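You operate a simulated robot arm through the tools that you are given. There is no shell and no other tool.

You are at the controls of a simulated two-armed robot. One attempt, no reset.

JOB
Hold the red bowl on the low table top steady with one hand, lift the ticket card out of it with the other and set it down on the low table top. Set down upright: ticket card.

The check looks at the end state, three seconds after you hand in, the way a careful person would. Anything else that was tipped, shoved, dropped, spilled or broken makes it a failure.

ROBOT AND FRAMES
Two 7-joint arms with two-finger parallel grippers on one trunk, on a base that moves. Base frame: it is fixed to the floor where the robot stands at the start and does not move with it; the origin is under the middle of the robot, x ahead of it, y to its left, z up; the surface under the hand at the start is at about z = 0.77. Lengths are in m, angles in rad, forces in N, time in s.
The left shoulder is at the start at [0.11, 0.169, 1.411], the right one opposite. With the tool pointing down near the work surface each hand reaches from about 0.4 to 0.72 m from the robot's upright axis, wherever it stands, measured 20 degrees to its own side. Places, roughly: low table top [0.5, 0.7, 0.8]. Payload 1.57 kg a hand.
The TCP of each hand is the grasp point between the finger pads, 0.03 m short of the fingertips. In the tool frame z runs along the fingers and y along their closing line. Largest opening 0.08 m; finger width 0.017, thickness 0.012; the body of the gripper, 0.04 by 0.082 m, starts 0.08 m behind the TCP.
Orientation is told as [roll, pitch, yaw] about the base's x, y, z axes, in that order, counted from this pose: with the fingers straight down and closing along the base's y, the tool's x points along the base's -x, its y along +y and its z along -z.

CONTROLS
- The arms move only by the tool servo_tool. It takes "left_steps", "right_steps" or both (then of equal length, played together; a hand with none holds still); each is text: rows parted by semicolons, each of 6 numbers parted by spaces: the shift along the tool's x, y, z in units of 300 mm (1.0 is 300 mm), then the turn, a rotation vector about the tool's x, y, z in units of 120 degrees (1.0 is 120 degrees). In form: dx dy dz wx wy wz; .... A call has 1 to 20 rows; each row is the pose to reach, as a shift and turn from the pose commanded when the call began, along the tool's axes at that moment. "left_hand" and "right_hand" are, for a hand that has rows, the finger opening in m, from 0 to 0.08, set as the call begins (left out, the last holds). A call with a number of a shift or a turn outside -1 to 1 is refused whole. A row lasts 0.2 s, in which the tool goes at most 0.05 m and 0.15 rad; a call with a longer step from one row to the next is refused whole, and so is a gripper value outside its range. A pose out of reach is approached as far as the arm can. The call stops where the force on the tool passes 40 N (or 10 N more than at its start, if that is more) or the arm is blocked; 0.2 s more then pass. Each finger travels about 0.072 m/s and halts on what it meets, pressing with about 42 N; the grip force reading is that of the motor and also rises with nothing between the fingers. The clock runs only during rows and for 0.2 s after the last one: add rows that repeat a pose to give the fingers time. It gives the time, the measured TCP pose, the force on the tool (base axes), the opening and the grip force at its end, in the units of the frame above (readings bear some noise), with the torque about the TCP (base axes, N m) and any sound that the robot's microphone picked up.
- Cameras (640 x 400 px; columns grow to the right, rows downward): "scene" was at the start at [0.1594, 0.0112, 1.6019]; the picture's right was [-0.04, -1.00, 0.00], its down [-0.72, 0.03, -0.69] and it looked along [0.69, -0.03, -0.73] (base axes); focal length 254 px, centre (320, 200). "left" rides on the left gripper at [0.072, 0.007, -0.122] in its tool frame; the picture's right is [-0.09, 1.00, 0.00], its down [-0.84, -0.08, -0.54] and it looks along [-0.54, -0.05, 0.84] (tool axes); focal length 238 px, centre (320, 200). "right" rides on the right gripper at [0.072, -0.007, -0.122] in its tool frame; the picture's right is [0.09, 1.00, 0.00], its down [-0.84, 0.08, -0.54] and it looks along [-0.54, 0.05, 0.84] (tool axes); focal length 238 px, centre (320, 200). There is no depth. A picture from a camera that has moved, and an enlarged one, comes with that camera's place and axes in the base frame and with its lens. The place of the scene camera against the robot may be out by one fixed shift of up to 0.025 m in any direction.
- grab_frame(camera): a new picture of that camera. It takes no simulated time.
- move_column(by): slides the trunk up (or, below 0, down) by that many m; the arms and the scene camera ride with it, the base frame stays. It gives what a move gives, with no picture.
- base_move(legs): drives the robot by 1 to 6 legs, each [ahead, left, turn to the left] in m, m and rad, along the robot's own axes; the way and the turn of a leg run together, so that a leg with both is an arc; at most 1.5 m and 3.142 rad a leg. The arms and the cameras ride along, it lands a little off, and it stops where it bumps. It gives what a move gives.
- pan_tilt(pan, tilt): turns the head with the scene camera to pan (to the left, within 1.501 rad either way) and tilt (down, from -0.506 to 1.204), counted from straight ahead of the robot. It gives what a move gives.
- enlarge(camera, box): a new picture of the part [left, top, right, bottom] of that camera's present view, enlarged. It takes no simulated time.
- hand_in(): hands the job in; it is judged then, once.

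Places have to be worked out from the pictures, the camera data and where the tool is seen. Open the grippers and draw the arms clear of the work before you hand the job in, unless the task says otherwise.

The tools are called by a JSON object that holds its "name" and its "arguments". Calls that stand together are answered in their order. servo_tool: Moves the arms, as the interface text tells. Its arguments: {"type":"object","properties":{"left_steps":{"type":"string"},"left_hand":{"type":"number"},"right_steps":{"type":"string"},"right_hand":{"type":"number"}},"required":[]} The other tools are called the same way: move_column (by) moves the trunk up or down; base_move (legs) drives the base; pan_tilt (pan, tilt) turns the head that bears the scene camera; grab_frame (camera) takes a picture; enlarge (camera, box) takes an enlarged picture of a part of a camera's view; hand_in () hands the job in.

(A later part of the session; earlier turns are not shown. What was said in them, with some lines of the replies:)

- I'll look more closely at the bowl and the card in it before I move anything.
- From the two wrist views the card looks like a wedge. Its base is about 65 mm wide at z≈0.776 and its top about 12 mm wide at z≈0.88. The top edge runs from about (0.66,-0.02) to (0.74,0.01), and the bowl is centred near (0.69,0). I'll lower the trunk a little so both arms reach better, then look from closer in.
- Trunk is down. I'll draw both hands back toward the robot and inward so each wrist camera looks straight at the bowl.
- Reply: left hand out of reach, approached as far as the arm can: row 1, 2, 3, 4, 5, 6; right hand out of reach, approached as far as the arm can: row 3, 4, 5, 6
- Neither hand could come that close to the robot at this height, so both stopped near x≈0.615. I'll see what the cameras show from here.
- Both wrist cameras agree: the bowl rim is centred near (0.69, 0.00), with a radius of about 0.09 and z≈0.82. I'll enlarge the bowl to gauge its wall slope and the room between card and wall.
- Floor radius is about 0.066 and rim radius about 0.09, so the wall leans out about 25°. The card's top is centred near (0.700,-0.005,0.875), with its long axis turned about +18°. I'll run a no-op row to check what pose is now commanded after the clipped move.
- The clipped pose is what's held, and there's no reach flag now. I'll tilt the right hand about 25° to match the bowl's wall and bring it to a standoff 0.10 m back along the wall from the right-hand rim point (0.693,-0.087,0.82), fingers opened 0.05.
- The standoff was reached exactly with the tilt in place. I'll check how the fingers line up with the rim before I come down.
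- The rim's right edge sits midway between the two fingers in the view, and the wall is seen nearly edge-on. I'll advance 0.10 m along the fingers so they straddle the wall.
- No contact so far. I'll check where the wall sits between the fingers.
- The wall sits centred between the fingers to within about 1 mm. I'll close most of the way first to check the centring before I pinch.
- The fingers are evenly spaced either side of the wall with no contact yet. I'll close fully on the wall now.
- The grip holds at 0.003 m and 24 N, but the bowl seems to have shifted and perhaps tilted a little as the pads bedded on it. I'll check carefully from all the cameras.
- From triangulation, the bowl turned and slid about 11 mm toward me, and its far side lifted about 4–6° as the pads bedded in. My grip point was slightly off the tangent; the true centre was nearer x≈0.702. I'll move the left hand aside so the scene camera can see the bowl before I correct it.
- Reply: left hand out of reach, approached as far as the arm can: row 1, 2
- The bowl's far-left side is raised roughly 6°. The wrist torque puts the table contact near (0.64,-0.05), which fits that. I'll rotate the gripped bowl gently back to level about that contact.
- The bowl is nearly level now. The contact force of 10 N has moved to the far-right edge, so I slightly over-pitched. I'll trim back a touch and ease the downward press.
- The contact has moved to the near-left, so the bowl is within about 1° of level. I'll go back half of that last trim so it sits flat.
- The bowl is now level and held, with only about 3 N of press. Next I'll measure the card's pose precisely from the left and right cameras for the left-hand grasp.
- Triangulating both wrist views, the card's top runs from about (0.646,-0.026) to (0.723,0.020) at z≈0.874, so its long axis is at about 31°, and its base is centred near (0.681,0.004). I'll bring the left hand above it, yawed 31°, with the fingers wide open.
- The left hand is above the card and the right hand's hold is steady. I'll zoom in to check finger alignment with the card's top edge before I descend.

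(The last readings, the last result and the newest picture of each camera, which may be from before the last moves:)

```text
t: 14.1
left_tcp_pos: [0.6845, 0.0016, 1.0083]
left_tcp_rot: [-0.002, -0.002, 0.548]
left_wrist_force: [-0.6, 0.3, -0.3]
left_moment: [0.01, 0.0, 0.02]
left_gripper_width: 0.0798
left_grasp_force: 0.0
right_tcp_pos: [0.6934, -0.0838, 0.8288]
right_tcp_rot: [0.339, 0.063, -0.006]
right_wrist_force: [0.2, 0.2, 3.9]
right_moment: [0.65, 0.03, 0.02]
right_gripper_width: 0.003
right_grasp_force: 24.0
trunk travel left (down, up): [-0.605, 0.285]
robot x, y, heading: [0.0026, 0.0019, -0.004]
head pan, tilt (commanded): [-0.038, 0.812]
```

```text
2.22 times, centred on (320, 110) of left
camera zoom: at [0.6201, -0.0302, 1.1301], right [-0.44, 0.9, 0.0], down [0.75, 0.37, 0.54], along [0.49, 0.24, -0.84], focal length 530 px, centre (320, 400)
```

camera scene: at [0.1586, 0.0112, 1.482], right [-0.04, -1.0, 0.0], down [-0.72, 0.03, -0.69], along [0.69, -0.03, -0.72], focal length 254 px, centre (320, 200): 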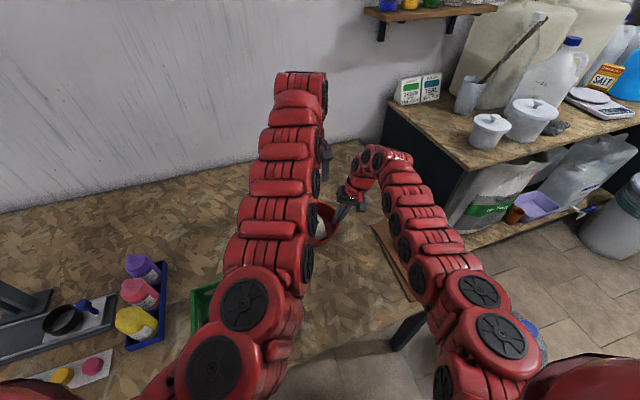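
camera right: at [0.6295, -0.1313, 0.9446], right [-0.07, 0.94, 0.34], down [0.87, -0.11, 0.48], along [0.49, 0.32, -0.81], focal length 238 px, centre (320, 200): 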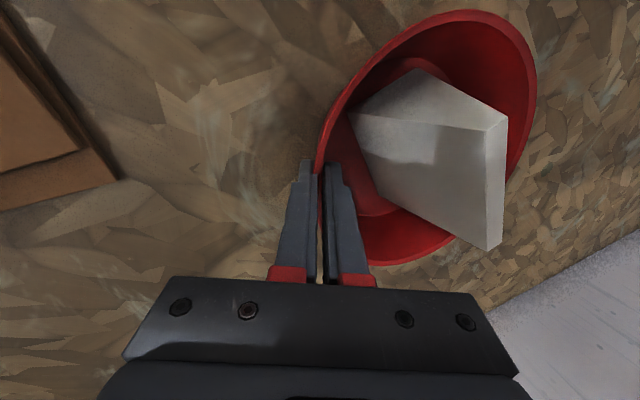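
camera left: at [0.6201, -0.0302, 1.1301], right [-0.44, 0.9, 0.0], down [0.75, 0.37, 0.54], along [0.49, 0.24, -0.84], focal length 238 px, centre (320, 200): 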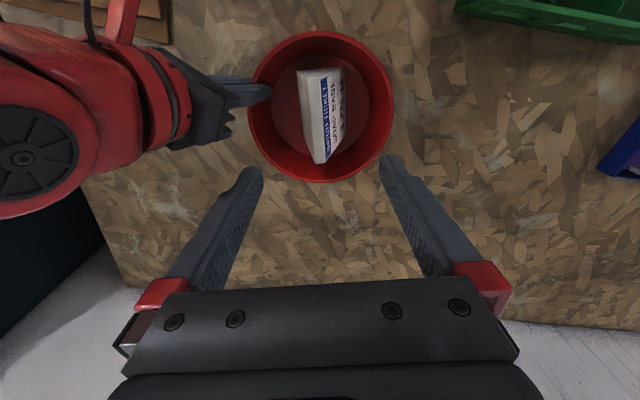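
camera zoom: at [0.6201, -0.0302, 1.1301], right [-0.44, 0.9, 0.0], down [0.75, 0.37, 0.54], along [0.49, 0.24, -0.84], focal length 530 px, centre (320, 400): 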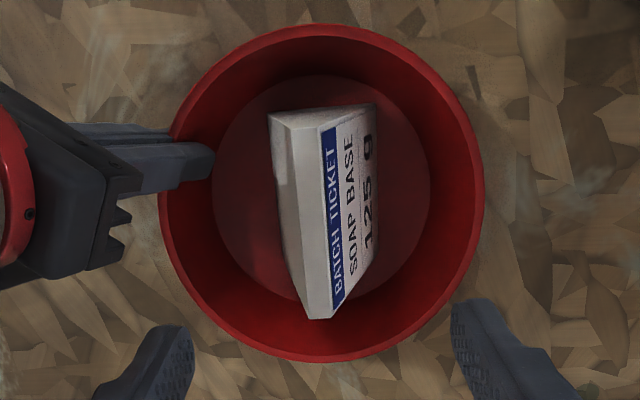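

The top edge lines up with the tool plane to about 2 mm and 0.5° of yaw, and it's centred lengthwise. I'll narrow the fingers to 0.066, for clearance from the right hand's inner finger, and descend to TCP z≈0.852.

{"name": "servo_tool", "arguments": {"left_steps": "0.002 0 0.12 0 0 0; 0.004 0 0.24 0 0 0; 0.006 0 0.35 0 0 0; 0.008 0 0.44 0 0 0; 0.01 0 0.52 0 0 0; 0.01 0 0.52 0 0 0", "left_hand": 0.066}}

{"name": "grab_frame", "arguments": {"camera": "left"}}

{"name": "grab_frame", "arguments": {"camera": "right"}}

```text
t: 15.5
left_tcp_pos: [0.682, -0.0001, 0.8487]
left_tcp_rot: [0.0, 0.0, 0.548]
left_wrist_force: [-0.3, 0.1, 0.0]
left_moment: [-0.05, -0.01, 0.02]
left_gripper_width: 0.0656
left_grasp_force: 0.0
right_tcp_pos: [0.6938, -0.0827, 0.8283]
right_tcp_rot: [0.339, 0.064, -0.002]
right_wrist_force: [0.1, 0.1, 4.2]
right_moment: [0.61, -0.02, -0.02]
right_gripper_width: 0.003
right_grasp_force: 24.2
trunk travel left (down, up): [-0.605, 0.285]
robot x, y, heading: [0.0013, 0.0023, -0.001]
head pan, tilt (commanded): [-0.038, 0.812]
```

```text
taken
camera left: at [0.6178, -0.0327, 0.9721], right [-0.44, 0.9, 0.0], down [0.76, 0.37, 0.54], along [0.49, 0.24, -0.84], focal length 238 px, centre (320, 200)
```

left: 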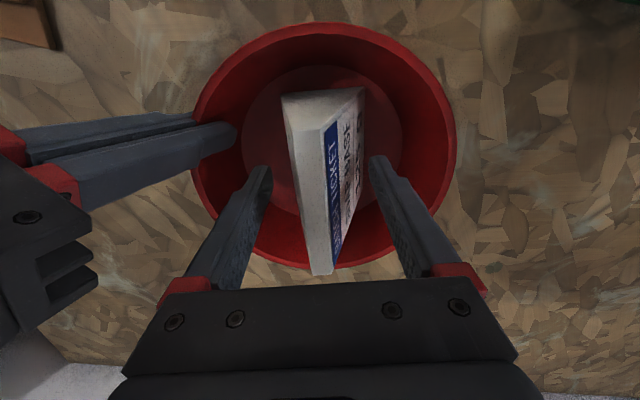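

```text
taken
camera right: at [0.6295, -0.1313, 0.9446], right [-0.07, 0.94, 0.34], down [0.87, -0.11, 0.48], along [0.49, 0.32, -0.81], focal length 238 px, centre (320, 200)
```

right: 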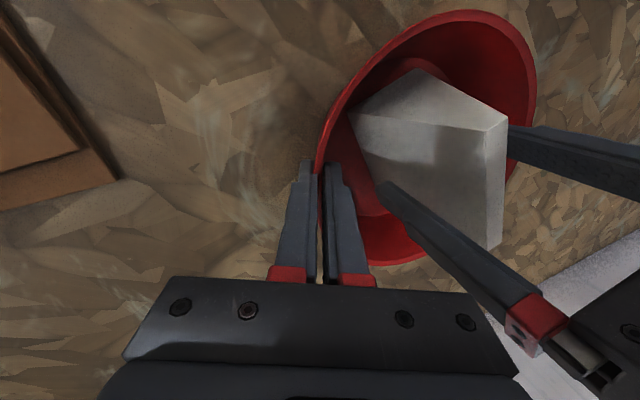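

The fingers straddle the card with clear gaps and no contact. I'll close the left gripper on it.

{"name": "servo_tool", "arguments": {"left_steps": "0 0 0 0 0 0; 0 0 0 0 0 0; 0 0 0 0 0 0; 0 0 0 0 0 0", "left_hand": 0.0}}

{"name": "grab_frame", "arguments": {"camera": "left"}}

{"name": "grab_frame", "arguments": {"camera": "right"}}

```text
t: 16.5
left_tcp_pos: [0.6821, -0.0007, 0.8485]
left_tcp_rot: [0.0, 0.0, 0.547]
left_wrist_force: [0.7, 0.0, -0.1]
left_moment: [-0.04, -0.02, 0.01]
left_gripper_width: 0.0393
left_grasp_force: 41.9
right_tcp_pos: [0.6938, -0.084, 0.8276]
right_tcp_rot: [0.338, 0.064, -0.003]
right_wrist_force: [0.0, -0.2, 3.8]
right_moment: [0.63, -0.03, 0.01]
right_gripper_width: 0.003
right_grasp_force: 23.9
trunk travel left (down, up): [-0.605, 0.285]
robot x, y, heading: [-0.0024, -0.0011, 0.002]
head pan, tilt (commanded): [-0.038, 0.812]
```

```text
taken
camera left: at [0.6178, -0.0327, 0.9723], right [-0.44, 0.9, 0.0], down [0.76, 0.37, 0.54], along [0.49, 0.24, -0.84], focal length 238 px, centre (320, 200)
```

left: 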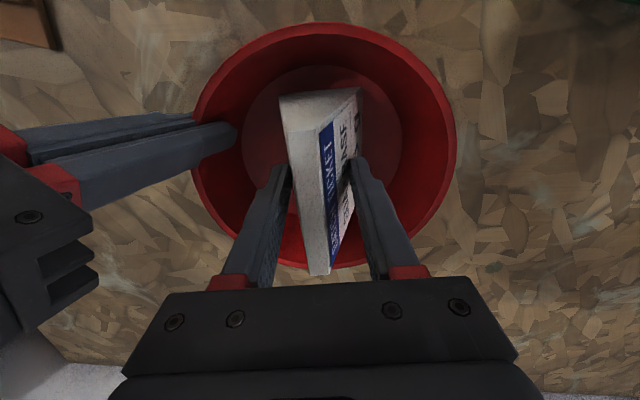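

```text
taken
camera right: at [0.6296, -0.1313, 0.9445], right [-0.07, 0.94, 0.34], down [0.87, -0.11, 0.48], along [0.49, 0.32, -0.81], focal length 238 px, centre (320, 200)
```

right: 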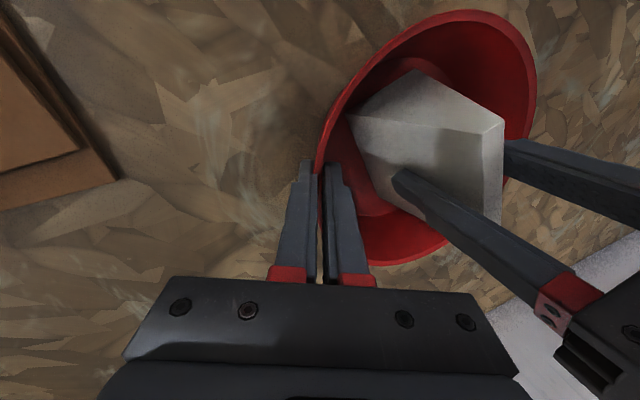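

The left hand has the card, at 0.039 m opening and 42 N. The bowl hasn't moved. I'll lift slowly by 3 cm first and check that the card comes along.

{"name": "servo_tool", "arguments": {"left_steps": "0 0 -0.025 0 0 0; 0 0 -0.05 0 0 0; 0 0 -0.075 0 0 0; 0 0 -0.1 0 0 0; 0 0 -0.1 0 0 0"}}

{"name": "grab_frame", "arguments": {"camera": "left"}}

{"name": "grab_frame", "arguments": {"camera": "right"}}

```text
t: 17.7
left_tcp_pos: [0.6809, -0.0025, 0.8792]
left_tcp_rot: [-0.002, 0.001, 0.546]
left_wrist_force: [0.4, -0.4, -0.2]
left_moment: [0.02, 0.02, -0.02]
left_gripper_width: 0.039
left_grasp_force: 42.3
right_tcp_pos: [0.6932, -0.0848, 0.8284]
right_tcp_rot: [0.339, 0.063, -0.004]
right_wrist_force: [0.1, -1.0, 3.3]
right_moment: [0.62, 0.02, 0.01]
right_gripper_width: 0.0031
right_grasp_force: 24.3
trunk travel left (down, up): [-0.605, 0.285]
robot x, y, heading: [-0.0011, 0.0012, 0.004]
head pan, tilt (commanded): [-0.038, 0.812]
```

```text
taken
camera left: at [0.6176, -0.0335, 1.0026], right [-0.44, 0.9, 0.0], down [0.76, 0.37, 0.54], along [0.49, 0.24, -0.84], focal length 238 px, centre (320, 200)
```

left: 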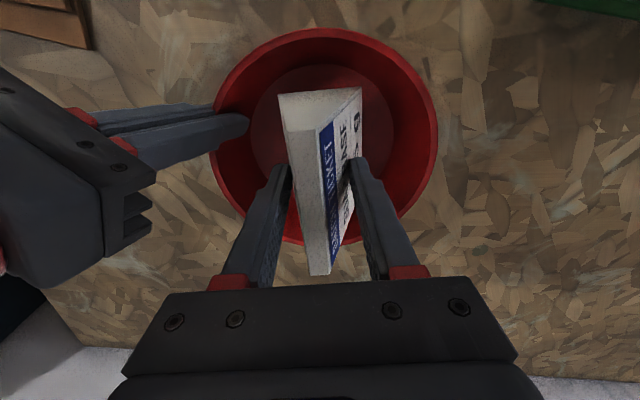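

```text
taken
camera right: at [0.6296, -0.1312, 0.9445], right [-0.07, 0.94, 0.34], down [0.87, -0.11, 0.48], along [0.49, 0.32, -0.81], focal length 238 px, centre (320, 200)
```

right: 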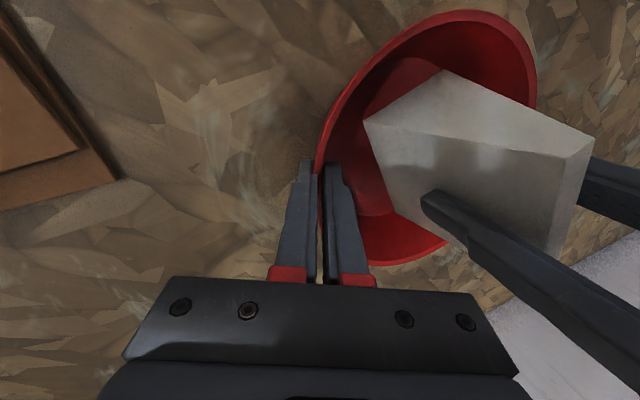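

The card rises with the gripper, and the bowl stays put with the right-hand force unchanged. I'll lift it clear of the rim.

{"name": "servo_tool", "arguments": {"left_steps": "0 0 -0.05 0 0 0; 0 0 -0.1 0 0 0; 0 0 -0.15 0 0 0; 0 0 -0.2 0 0 0; 0 0 -0.25 0 0 0; 0 0 -0.25 0 0 0"}}

{"name": "grab_frame", "arguments": {"camera": "left"}}

{"name": "grab_frame", "arguments": {"camera": "right"}}

```text
t: 19.1
left_tcp_pos: [0.6819, -0.0018, 0.9577]
left_tcp_rot: [-0.001, 0.0, 0.546]
left_wrist_force: [0.3, 0.1, 0.3]
left_moment: [0.0, -0.01, -0.03]
left_gripper_width: 0.0387
left_grasp_force: 42.1
right_tcp_pos: [0.694, -0.0831, 0.8276]
right_tcp_rot: [0.338, 0.065, -0.003]
right_wrist_force: [0.8, 0.5, 4.1]
right_moment: [0.6, 0.02, 0.03]
right_gripper_width: 0.0033
right_grasp_force: 23.6
trunk travel left (down, up): [-0.605, 0.285]
robot x, y, heading: [-0.0034, -0.0009, -0.002]
head pan, tilt (commanded): [-0.038, 0.812]
```

```text
taken
camera left: at [0.6177, -0.0339, 1.0789], right [-0.44, 0.9, 0.0], down [0.76, 0.37, 0.54], along [0.49, 0.24, -0.84], focal length 238 px, centre (320, 200)
```

left: 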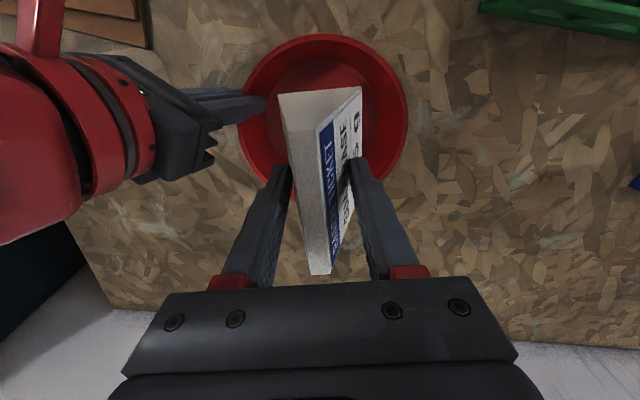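

```text
taken
camera right: at [0.6297, -0.1312, 0.9444], right [-0.07, 0.94, 0.34], down [0.87, -0.11, 0.48], along [0.49, 0.32, -0.81], focal length 238 px, centre (320, 200)
```

right: 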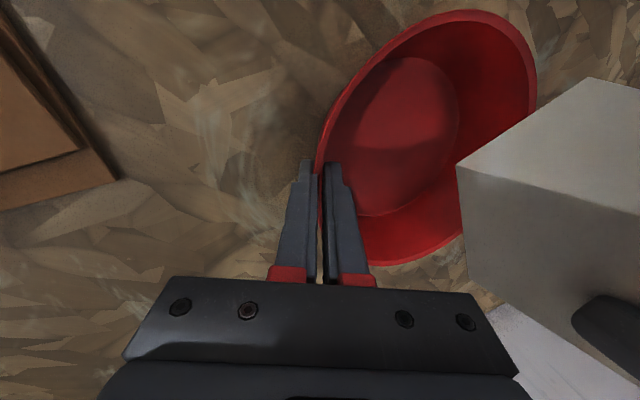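

The card is clear of the bowl. I'll carry it left to the bare table near (0.67,0.25), keeping the height and yaw.

{"name": "servo_tool", "arguments": {"left_steps": "-0.0577 0.1057 0 0 0 0; -0.1153 0.2113 0 0 0 0; -0.173 0.317 0 0 0 0; -0.2307 0.4226 0 0 0 0; -0.2884 0.5283 0 0 0 0; -0.346 0.6339 0 0 0 0; -0.4037 0.7396 0 0 0 0; -0.4037 0.7396 0 0 0 0"}}

{"name": "grab_frame", "arguments": {"camera": "left"}}

{"name": "grab_frame", "arguments": {"camera": "scene"}}

```text
t: 20.9
left_tcp_pos: [0.6715, 0.2484, 0.953]
left_tcp_rot: [0.001, 0.002, 0.545]
left_wrist_force: [0.8, -0.6, 0.2]
left_moment: [0.03, 0.0, 0.0]
left_gripper_width: 0.0387
left_grasp_force: 42.3
right_tcp_pos: [0.6945, -0.0839, 0.829]
right_tcp_rot: [0.339, 0.066, -0.002]
right_wrist_force: [-0.1, 0.2, 3.9]
right_moment: [0.61, -0.07, 0.02]
right_gripper_width: 0.0032
right_grasp_force: 24.7
trunk travel left (down, up): [-0.605, 0.285]
robot x, y, heading: [-0.0002, -0.0022, -0.004]
head pan, tilt (commanded): [-0.038, 0.812]
```

```text
taken
camera left: at [0.6064, 0.2181, 1.0766], right [-0.44, 0.9, 0.0], down [0.76, 0.37, 0.54], along [0.49, 0.24, -0.84], focal length 238 px, centre (320, 200)
```

left: 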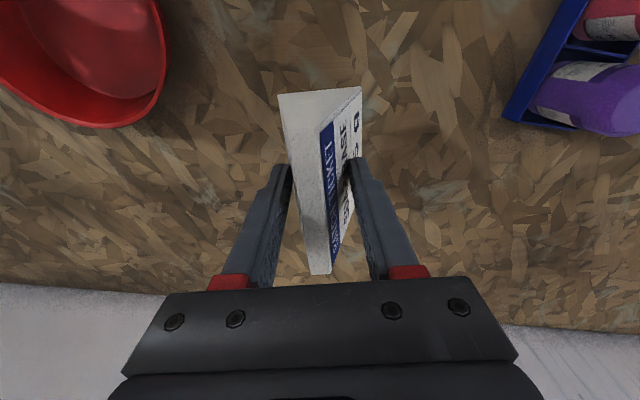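

```text
taken
camera scene: at [0.159, 0.0106, 1.4819], right [-0.04, -1.0, 0.0], down [-0.72, 0.03, -0.69], along [0.69, -0.03, -0.73], focal length 254 px, centre (320, 200)
```

scene: 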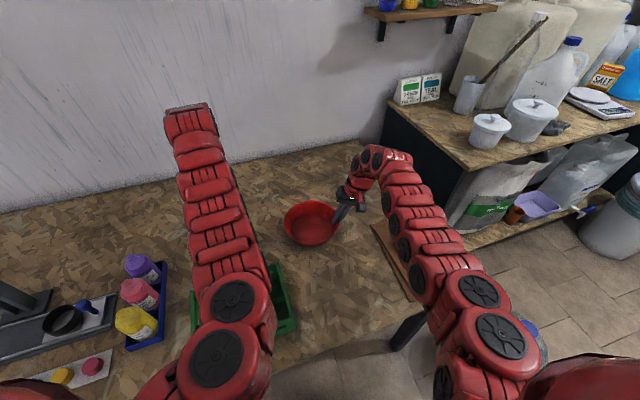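

Bare table lies below the card and the bowl stands level and empty. I'll lower most of the way, to TCP z≈0.855, which leaves about a centimetre under the card.

{"name": "servo_tool", "arguments": {"left_steps": "0 0 0.08 0 0 0; 0 0 0.16 0 0 0; 0 0 0.23 0 0 0; 0 0 0.28 0 0 0; 0 0 0.32 0 0 0; 0 0 0.32 0 0 0"}}

{"name": "grab_frame", "arguments": {"camera": "left"}}

```text
t: 22.3
left_tcp_pos: [0.6705, 0.2502, 0.8588]
left_tcp_rot: [0.001, 0.001, 0.546]
left_wrist_force: [0.1, -0.8, -0.1]
left_moment: [0.0, 0.0, 0.0]
left_gripper_width: 0.0383
left_grasp_force: 42.0
right_tcp_pos: [0.694, -0.0839, 0.8279]
right_tcp_rot: [0.338, 0.063, -0.003]
right_wrist_force: [0.4, 0.2, 2.5]
right_moment: [0.65, -0.02, 0.04]
right_gripper_width: 0.0029
right_grasp_force: 24.1
trunk travel left (down, up): [-0.605, 0.285]
robot x, y, heading: [0.0019, 0.0022, -0.001]
head pan, tilt (commanded): [-0.038, 0.812]
```

```text
taken
camera left: at [0.6062, 0.2184, 0.981], right [-0.44, 0.9, 0.0], down [0.76, 0.37, 0.54], along [0.49, 0.24, -0.84], focal length 238 px, centre (320, 200)
```

left: 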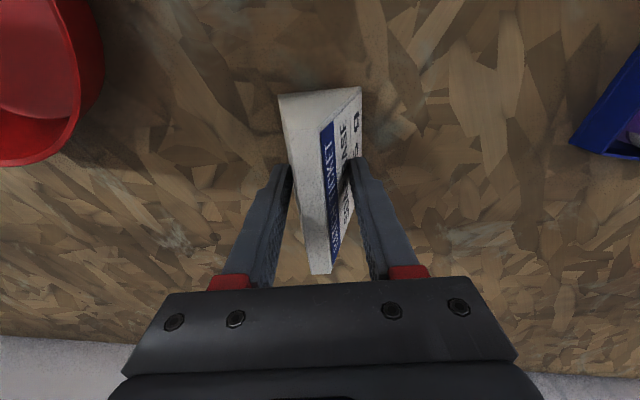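

It's still held, with no contact yet. I'll step down in small increments and watch the wrist force for touchdown.

{"name": "servo_tool", "arguments": {"left_steps": "0 0 0.0067 0 0 0; 0 0 0.0133 0 0 0; 0 0 0.02 0 0 0; 0 0 0.0267 0 0 0"}}

```text
t: 23.3
left_tcp_pos: [0.6705, 0.251, 0.851]
left_tcp_rot: [0.0, -0.001, 0.545]
left_wrist_force: [-0.1, -0.2, -0.4]
left_moment: [0.02, -0.03, 0.03]
left_gripper_width: 0.0387
left_grasp_force: 41.7
right_tcp_pos: [0.6946, -0.0832, 0.8286]
right_tcp_rot: [0.34, 0.065, -0.003]
right_wrist_force: [-0.1, -0.4, 4.1]
right_moment: [0.67, 0.01, 0.01]
right_gripper_width: 0.0033
right_grasp_force: 24.0
trunk travel left (down, up): [-0.605, 0.285]
robot x, y, heading: [0.0042, 0.0018, -0.0]
head pan, tilt (commanded): [-0.038, 0.812]
```

{"name": "servo_tool", "arguments": {"left_steps": "0 0 0.005 0 0 0; 0 0 0.01 0 0 0"}}

```text
t: 23.9
left_tcp_pos: [0.6696, 0.2496, 0.8483]
left_tcp_rot: [0.001, 0.002, 0.547]
left_wrist_force: [-0.8, -0.4, -0.6]
left_moment: [-0.01, -0.01, -0.01]
left_gripper_width: 0.0384
left_grasp_force: 41.9
right_tcp_pos: [0.6944, -0.0848, 0.8281]
right_tcp_rot: [0.339, 0.065, -0.003]
right_wrist_force: [-0.4, 1.4, 3.3]
right_moment: [0.62, -0.03, 0.01]
right_gripper_width: 0.0031
right_grasp_force: 24.0
trunk travel left (down, up): [-0.605, 0.285]
robot x, y, heading: [-0.0024, 0.0012, -0.001]
head pan, tilt (commanded): [-0.038, 0.812]
```

No contact at 0.848. I'll keep on in 1–1.5 mm steps.

{"name": "servo_tool", "arguments": {"left_steps": "0 0 0.004 0 0 0; 0 0 0.008 0 0 0"}}

```text
t: 24.5
left_tcp_pos: [0.6704, 0.2499, 0.8462]
left_tcp_rot: [-0.003, -0.001, 0.547]
left_wrist_force: [-0.9, -0.3, 7.5]
left_moment: [0.19, 0.14, -0.01]
left_gripper_width: 0.0381
left_grasp_force: 41.9
right_tcp_pos: [0.6932, -0.0849, 0.8275]
right_tcp_rot: [0.338, 0.066, -0.004]
right_wrist_force: [0.6, 2.3, 2.7]
right_moment: [0.57, -0.03, -0.05]
right_gripper_width: 0.0031
right_grasp_force: 24.3
trunk travel left (down, up): [-0.605, 0.285]
robot x, y, heading: [-0.0004, 0.0033, 0.002]
head pan, tilt (commanded): [-0.038, 0.812]
```

Touchdown: Fz rose to 7.5 N, with the card's text-side base edge bearing. The card is on the table, so I'll open the left fingers.

{"name": "servo_tool", "arguments": {"left_steps": "0 0 0 0 0 0; 0 0 0 0 0 0; 0 0 0 0 0 0", "left_hand": 0.07}}

{"name": "grab_frame", "arguments": {"camera": "left"}}

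```text
t: 25.3
left_tcp_pos: [0.6705, 0.2498, 0.8455]
left_tcp_rot: [0.0, 0.0, 0.545]
left_wrist_force: [0.4, 1.1, -0.1]
left_moment: [0.0, 0.0, 0.02]
left_gripper_width: 0.07
left_grasp_force: 0.1
right_tcp_pos: [0.6925, -0.084, 0.8276]
right_tcp_rot: [0.34, 0.065, -0.001]
right_wrist_force: [0.0, -0.2, 4.0]
right_moment: [0.61, 0.01, -0.01]
right_gripper_width: 0.003
right_grasp_force: 24.7
trunk travel left (down, up): [-0.605, 0.285]
robot x, y, heading: [0.0024, -0.0047, 0.001]
head pan, tilt (commanded): [-0.038, 0.812]
```

```text
taken
camera left: at [0.6065, 0.2186, 0.9684], right [-0.44, 0.9, 0.0], down [0.76, 0.37, 0.54], along [0.49, 0.24, -0.84], focal length 238 px, centre (320, 200)
```

left: 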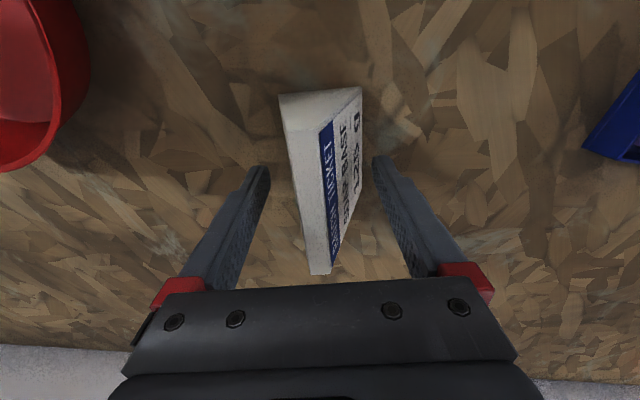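

The card stands upright and free, with clear gaps to both fingers. I'll lift the left hand straight up away from it.

{"name": "servo_tool", "arguments": {"left_steps": "0 0 -0.08 0 0 0; 0 0 -0.2 0 0 0; 0 0 -0.34 0 0 0; 0 0 -0.48 0 0 0; 0 0 -0.6 0 0 0; 0 0 -0.6 0 0 0"}}

{"name": "grab_frame", "arguments": {"camera": "left"}}

{"name": "enlarge", "arguments": {"camera": "right", "box": [220, 0, 540, 270]}}

{"name": "enlarge", "arguments": {"camera": "scene", "box": [255, 175, 385, 265]}}

```text
t: 26.7
left_tcp_pos: [0.6708, 0.2525, 1.0266]
left_tcp_rot: [0.003, 0.0, 0.547]
left_wrist_force: [0.5, 0.1, -0.2]
left_moment: [-0.04, 0.01, -0.03]
left_gripper_width: 0.07
left_grasp_force: 0.1
right_tcp_pos: [0.6946, -0.0839, 0.8274]
right_tcp_rot: [0.34, 0.064, -0.004]
right_wrist_force: [-0.2, -0.3, 2.7]
right_moment: [0.63, -0.02, 0.02]
right_gripper_width: 0.003
right_grasp_force: 24.0
trunk travel left (down, up): [-0.605, 0.285]
robot x, y, heading: [0.0008, -0.0007, 0.006]
head pan, tilt (commanded): [-0.038, 0.812]
```

```text
taken
camera left: at [0.6063, 0.2203, 1.1489], right [-0.44, 0.9, 0.0], down [0.76, 0.37, 0.54], along [0.49, 0.24, -0.84], focal length 238 px, centre (320, 200)
```

left: 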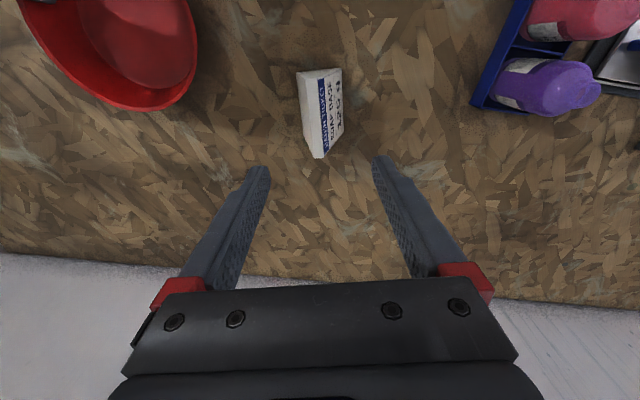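

```text
1.48 times, centred on (380, 135) of right
camera zoom: at [0.6297, -0.1313, 0.9444], right [-0.07, 0.94, 0.34], down [0.87, -0.11, 0.48], along [0.49, 0.32, -0.81], focal length 353 px, centre (231, 296)
```

zoom: 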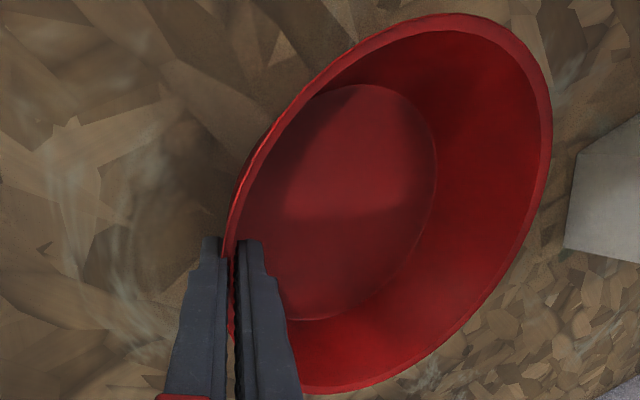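

```text
4.44 times, centred on (320, 220) of scene
camera zoom: at [0.1591, 0.011, 1.4819], right [-0.04, -1.0, 0.0], down [-0.72, 0.03, -0.69], along [0.69, -0.03, -0.73], focal length 1130 px, centre (320, 111)
```

zoom: 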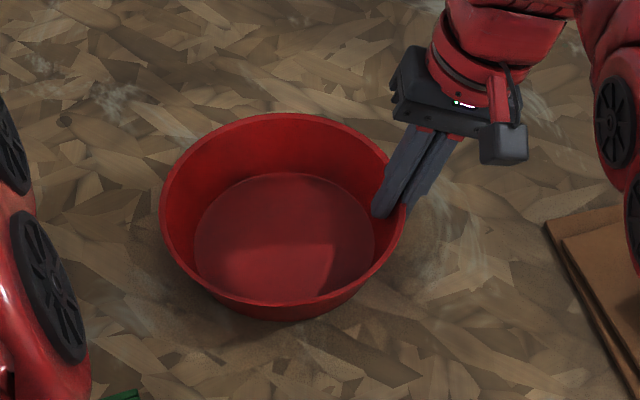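

The card stands upright on the table and the bowl is empty and level, still held. It sits about 9 mm toward me from where it started, so I'll slide it gently back along the table before letting go.

{"name": "servo_tool", "arguments": {"right_steps": "-0.01 -0.0025 -0.0016 0 0 0; -0.02 -0.005 -0.0031 0 0 0; -0.03 -0.0075 -0.0047 0 0 0; -0.03 -0.0075 -0.0047 0 0 0"}}

{"name": "enlarge", "arguments": {"camera": "scene", "box": [255, 175, 385, 265]}}

```text
t: 27.7
left_tcp_pos: [0.67, 0.2516, 1.0266]
left_tcp_rot: [0.0, 0.001, 0.546]
left_wrist_force: [-0.2, 0.9, 0.0]
left_moment: [0.0, 0.0, 0.01]
left_gripper_width: 0.0702
left_grasp_force: 0.1
right_tcp_pos: [0.704, -0.0858, 0.8283]
right_tcp_rot: [0.338, 0.064, -0.004]
right_wrist_force: [-0.7, 0.2, 3.6]
right_moment: [0.63, 0.08, 0.11]
right_gripper_width: 0.003
right_grasp_force: 24.2
trunk travel left (down, up): [-0.605, 0.285]
robot x, y, heading: [0.0, -0.0024, -0.001]
head pan, tilt (commanded): [-0.038, 0.812]
```

```text
4.44 times, centred on (320, 220) of scene
camera zoom: at [0.1586, 0.011, 1.482], right [-0.04, -1.0, 0.0], down [-0.72, 0.03, -0.69], along [0.69, -0.03, -0.72], focal length 1130 px, centre (320, 111)
```

zoom: 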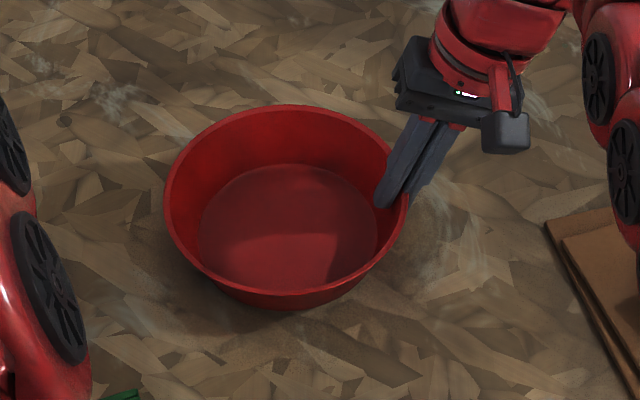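

The bowl slid back and looks level. I'll open the right fingers so the bowl is left standing on its own.

{"name": "servo_tool", "arguments": {"right_steps": "0 0 0 0 0 0; 0 0 0 0 0 0; 0 0 0 0 0 0", "right_hand": 0.04}}

{"name": "enlarge", "arguments": {"camera": "right", "box": [200, 0, 540, 270]}}

{"name": "enlarge", "arguments": {"camera": "scene", "box": [255, 175, 385, 265]}}

```text
t: 28.5
left_tcp_pos: [0.6707, 0.2525, 1.0256]
left_tcp_rot: [0.001, 0.001, 0.546]
left_wrist_force: [-0.6, 0.3, 0.8]
left_moment: [0.0, -0.02, -0.01]
left_gripper_width: 0.0701
left_grasp_force: 0.0
right_tcp_pos: [0.7036, -0.086, 0.8281]
right_tcp_rot: [0.339, 0.065, -0.004]
right_wrist_force: [0.7, 0.9, -0.6]
right_moment: [0.03, 0.02, -0.01]
right_gripper_width: 0.04
right_grasp_force: 0.1
trunk travel left (down, up): [-0.605, 0.285]
robot x, y, heading: [-0.0007, 0.001, 0.004]
head pan, tilt (commanded): [-0.038, 0.812]
```

```text
1.48 times, centred on (370, 135) of right
camera zoom: at [0.6395, -0.1338, 0.9438], right [-0.07, 0.94, 0.34], down [0.87, -0.11, 0.48], along [0.49, 0.32, -0.81], focal length 353 px, centre (246, 296)
```

zoom: 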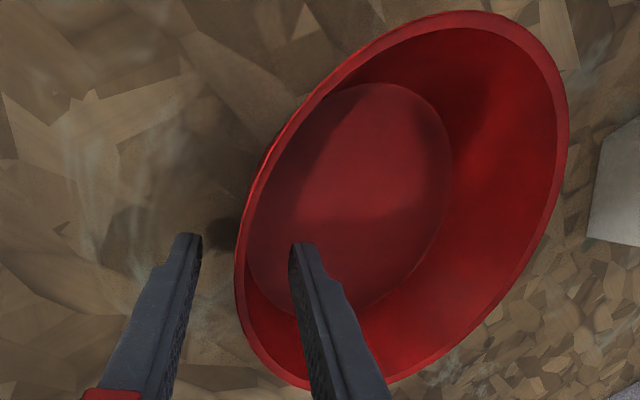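

```text
4.44 times, centred on (320, 220) of scene
camera zoom: at [0.1595, 0.0112, 1.4819], right [-0.04, -1.0, 0.0], down [-0.72, 0.03, -0.69], along [0.69, -0.03, -0.73], focal length 1130 px, centre (320, 111)
```

zoom: 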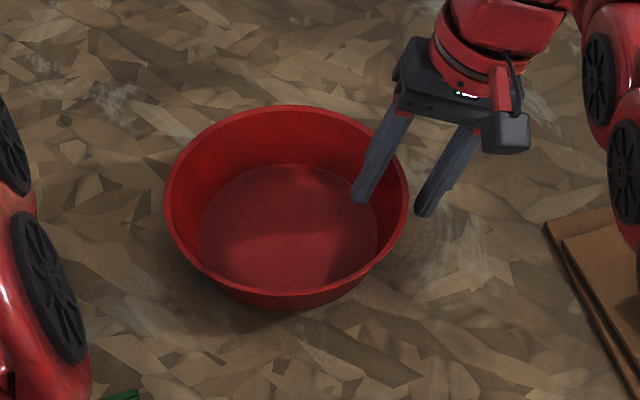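

The bowl stands free between the open fingers and the right hand's forces are back to zero. I'll back the right hand straight out along its fingers, up and to the right.

{"name": "servo_tool", "arguments": {"right_steps": "0 0 -0.07 0 0 0; 0 0 -0.16 0 0 0; 0 0 -0.27 0 0 0; 0 0 -0.39 0 0 0; 0 0 -0.51 0 0 0; 0 0 -0.6 0 0 0; 0 0 -0.6 0 0 0"}}

{"name": "grab_frame", "arguments": {"camera": "right"}}

{"name": "grab_frame", "arguments": {"camera": "scene"}}

```text
t: 30.1
left_tcp_pos: [0.6703, 0.2528, 1.0256]
left_tcp_rot: [-0.001, 0.001, 0.546]
left_wrist_force: [0.3, 0.8, -0.2]
left_moment: [-0.01, 0.02, -0.01]
left_gripper_width: 0.07
left_grasp_force: 0.0
right_tcp_pos: [0.7071, -0.148, 0.9954]
right_tcp_rot: [0.339, 0.066, -0.006]
right_wrist_force: [-1.2, 0.5, -0.5]
right_moment: [0.0, -0.01, 0.01]
right_gripper_width: 0.04
right_grasp_force: 0.0
right hand out of reach, approached as far as the arm can: row 6, 7
trunk travel left (down, up): [-0.605, 0.285]
robot x, y, heading: [0.0021, 0.0007, -0.0]
head pan, tilt (commanded): [-0.038, 0.812]
```

```text
taken
camera right: at [0.6421, -0.1964, 1.1121], right [-0.07, 0.94, 0.34], down [0.87, -0.11, 0.48], along [0.49, 0.32, -0.81], focal length 238 px, centre (320, 200)
```

right: 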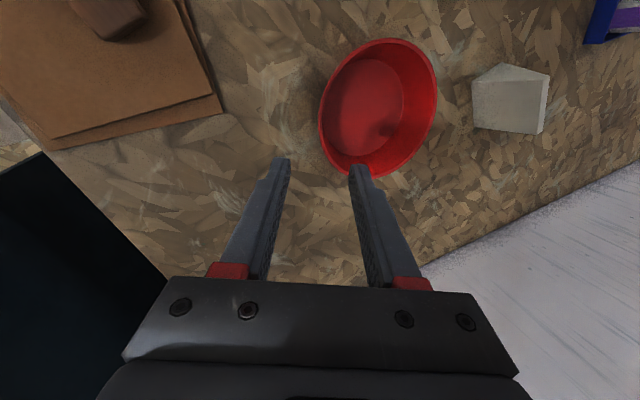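

```text
taken
camera scene: at [0.1595, 0.0117, 1.4818], right [-0.04, -1.0, 0.0], down [-0.72, 0.03, -0.69], along [0.69, -0.03, -0.73], focal length 254 px, centre (320, 200)
```

scene: 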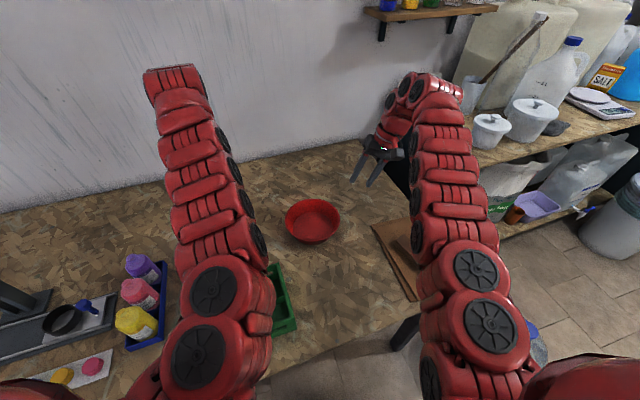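

Both objects stand as wanted, and the right hand is out of the bowl. I'll raise the trunk so both arms are well clear of the work.

{"name": "move_column", "arguments": {"by": 0.12}}

{"name": "servo_tool", "arguments": {"left_steps": "0 0.1 0 0 0 0; 0 0.2 0 0 0 0; 0 0.3 0 0 0 0; 0 0.3 0 0 0 0", "right_steps": "0 -0.08 0 0 0 0; 0 -0.16 0 0 0 0; 0 -0.2 0 0 0 0; 0 -0.2 0 0 0 0"}}

{"name": "grab_frame", "arguments": {"camera": "left"}}

{"name": "grab_frame", "arguments": {"camera": "right"}}

{"name": "grab_frame", "arguments": {"camera": "scene"}}

```text
t: 31.6
left_tcp_pos: [0.6713, 0.2514, 1.1466]
left_tcp_rot: [0.0, 0.001, 0.547]
left_wrist_force: [0.8, 0.0, -0.4]
left_moment: [-0.02, 0.0, 0.01]
left_gripper_width: 0.0701
left_grasp_force: 0.1
right_tcp_pos: [0.7075, -0.1498, 1.1137]
right_tcp_rot: [0.338, 0.064, -0.003]
right_wrist_force: [-0.8, 0.1, 0.1]
right_moment: [0.02, -0.01, -0.02]
right_gripper_width: 0.04
right_grasp_force: 0.1
trunk travel left (down, up): [-0.725, 0.165]
robot x, y, heading: [-0.0018, 0.0012, -0.002]
head pan, tilt (commanded): [-0.038, 0.812]
```

```text
t: 32.6
left_tcp_pos: [0.6238, 0.3296, 1.1486]
left_tcp_rot: [-0.002, 0.0, 0.545]
left_wrist_force: [0.3, -0.3, -0.1]
left_moment: [-0.04, 0.02, 0.0]
left_gripper_width: 0.0699
left_grasp_force: 0.1
right_tcp_pos: [0.7005, -0.2075, 1.0937]
right_tcp_rot: [0.338, 0.064, -0.005]
right_wrist_force: [0.4, 0.5, -0.3]
right_moment: [0.01, 0.0, -0.06]
right_gripper_width: 0.0398
right_grasp_force: 0.1
right hand out of reach, approached as far as the arm can: row 3, 4
trunk travel left (down, up): [-0.725, 0.165]
robot x, y, heading: [0.0015, 0.0043, -0.004]
head pan, tilt (commanded): [-0.038, 0.812]
```

```text
taken
camera left: at [0.5593, 0.2975, 1.2693], right [-0.44, 0.9, 0.0], down [0.76, 0.37, 0.54], along [0.49, 0.24, -0.84], focal length 238 px, centre (320, 200)
```

left: 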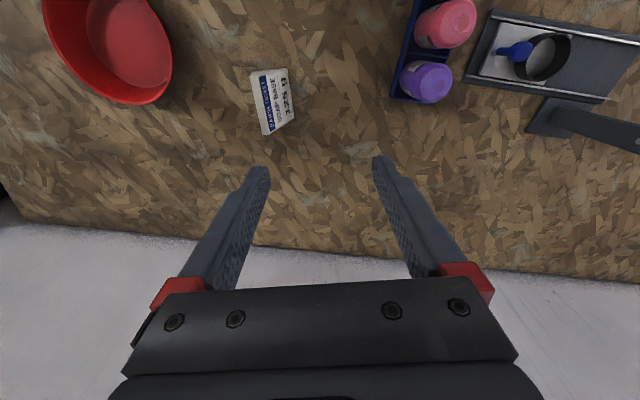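

```text
taken
camera right: at [0.635, -0.2548, 1.2103], right [-0.07, 0.94, 0.34], down [0.87, -0.11, 0.48], along [0.49, 0.32, -0.81], focal length 238 px, centre (320, 200)
```

right: 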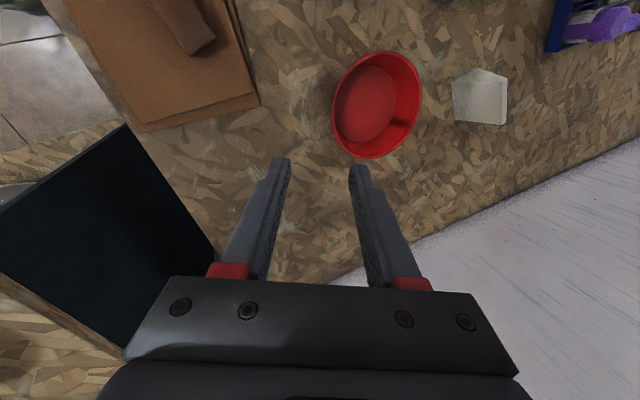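

```text
taken
camera scene: at [0.1594, 0.0107, 1.6019], right [-0.04, -1.0, 0.0], down [-0.72, 0.03, -0.69], along [0.69, -0.03, -0.73], focal length 254 px, centre (320, 200)
```

scene: 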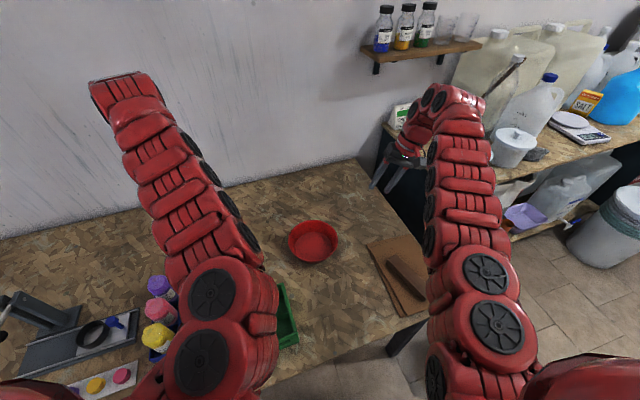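

The bowl is back at its original place in the scene view. One last zoom to confirm the card stands upright before I hand in.

{"name": "enlarge", "arguments": {"camera": "left", "box": [220, 50, 320, 150]}}

{"name": "enlarge", "arguments": {"camera": "right", "box": [320, 40, 530, 170]}}

```text
4.00 times, centred on (270, 100) of left
camera zoom: at [0.5593, 0.2975, 1.2693], right [-0.44, 0.9, 0.0], down [0.76, 0.37, 0.54], along [0.49, 0.24, -0.84], focal length 953 px, centre (520, 600)
```

zoom: 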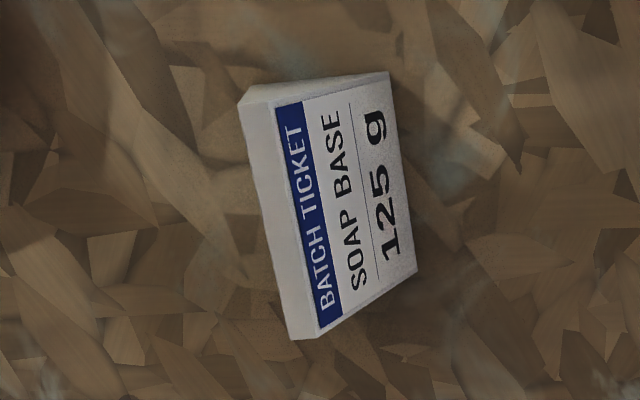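

```text
3.05 times, centred on (425, 105) of right
camera zoom: at [0.635, -0.2548, 1.2103], right [-0.07, 0.94, 0.34], down [0.87, -0.11, 0.48], along [0.49, 0.32, -0.81], focal length 726 px, centre (0, 490)
```

zoom: 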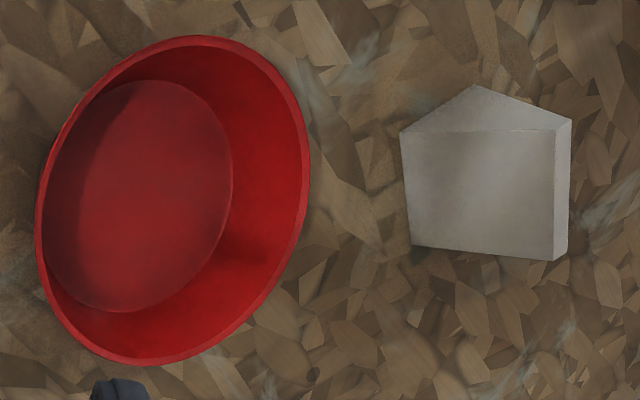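

The card stands upright on its wide base on the bare table, with the bowl level and empty beside it. Both grippers are open and clear, so I'm handing in.

{"name": "hand_in", "arguments": {}}

```text
The job is handed in.
```

The ticket card is out of the bowl and standing upright on the low table top, about 25 cm to the left of the bowl. I've handed the job in but haven't seen the result of the check.

- **Bowl:** When the right hand first gripped the rim, the bowl slid about 1 cm toward the robot and tilted about 6°. I levelled it before lifting the card. Before letting go I slid it back, and in the final scene view it sits where it started, level and empty.
- **Card:** The left hand gripped it across the narrow top and lifted it straight out. I lowered it until the wrist force showed it touching the table, then released it. The last close-ups show it standing on its wide base.
- **Arms:** Both grippers are open and drawn up clear of the table. I saw nothing else moved in the final pictures.
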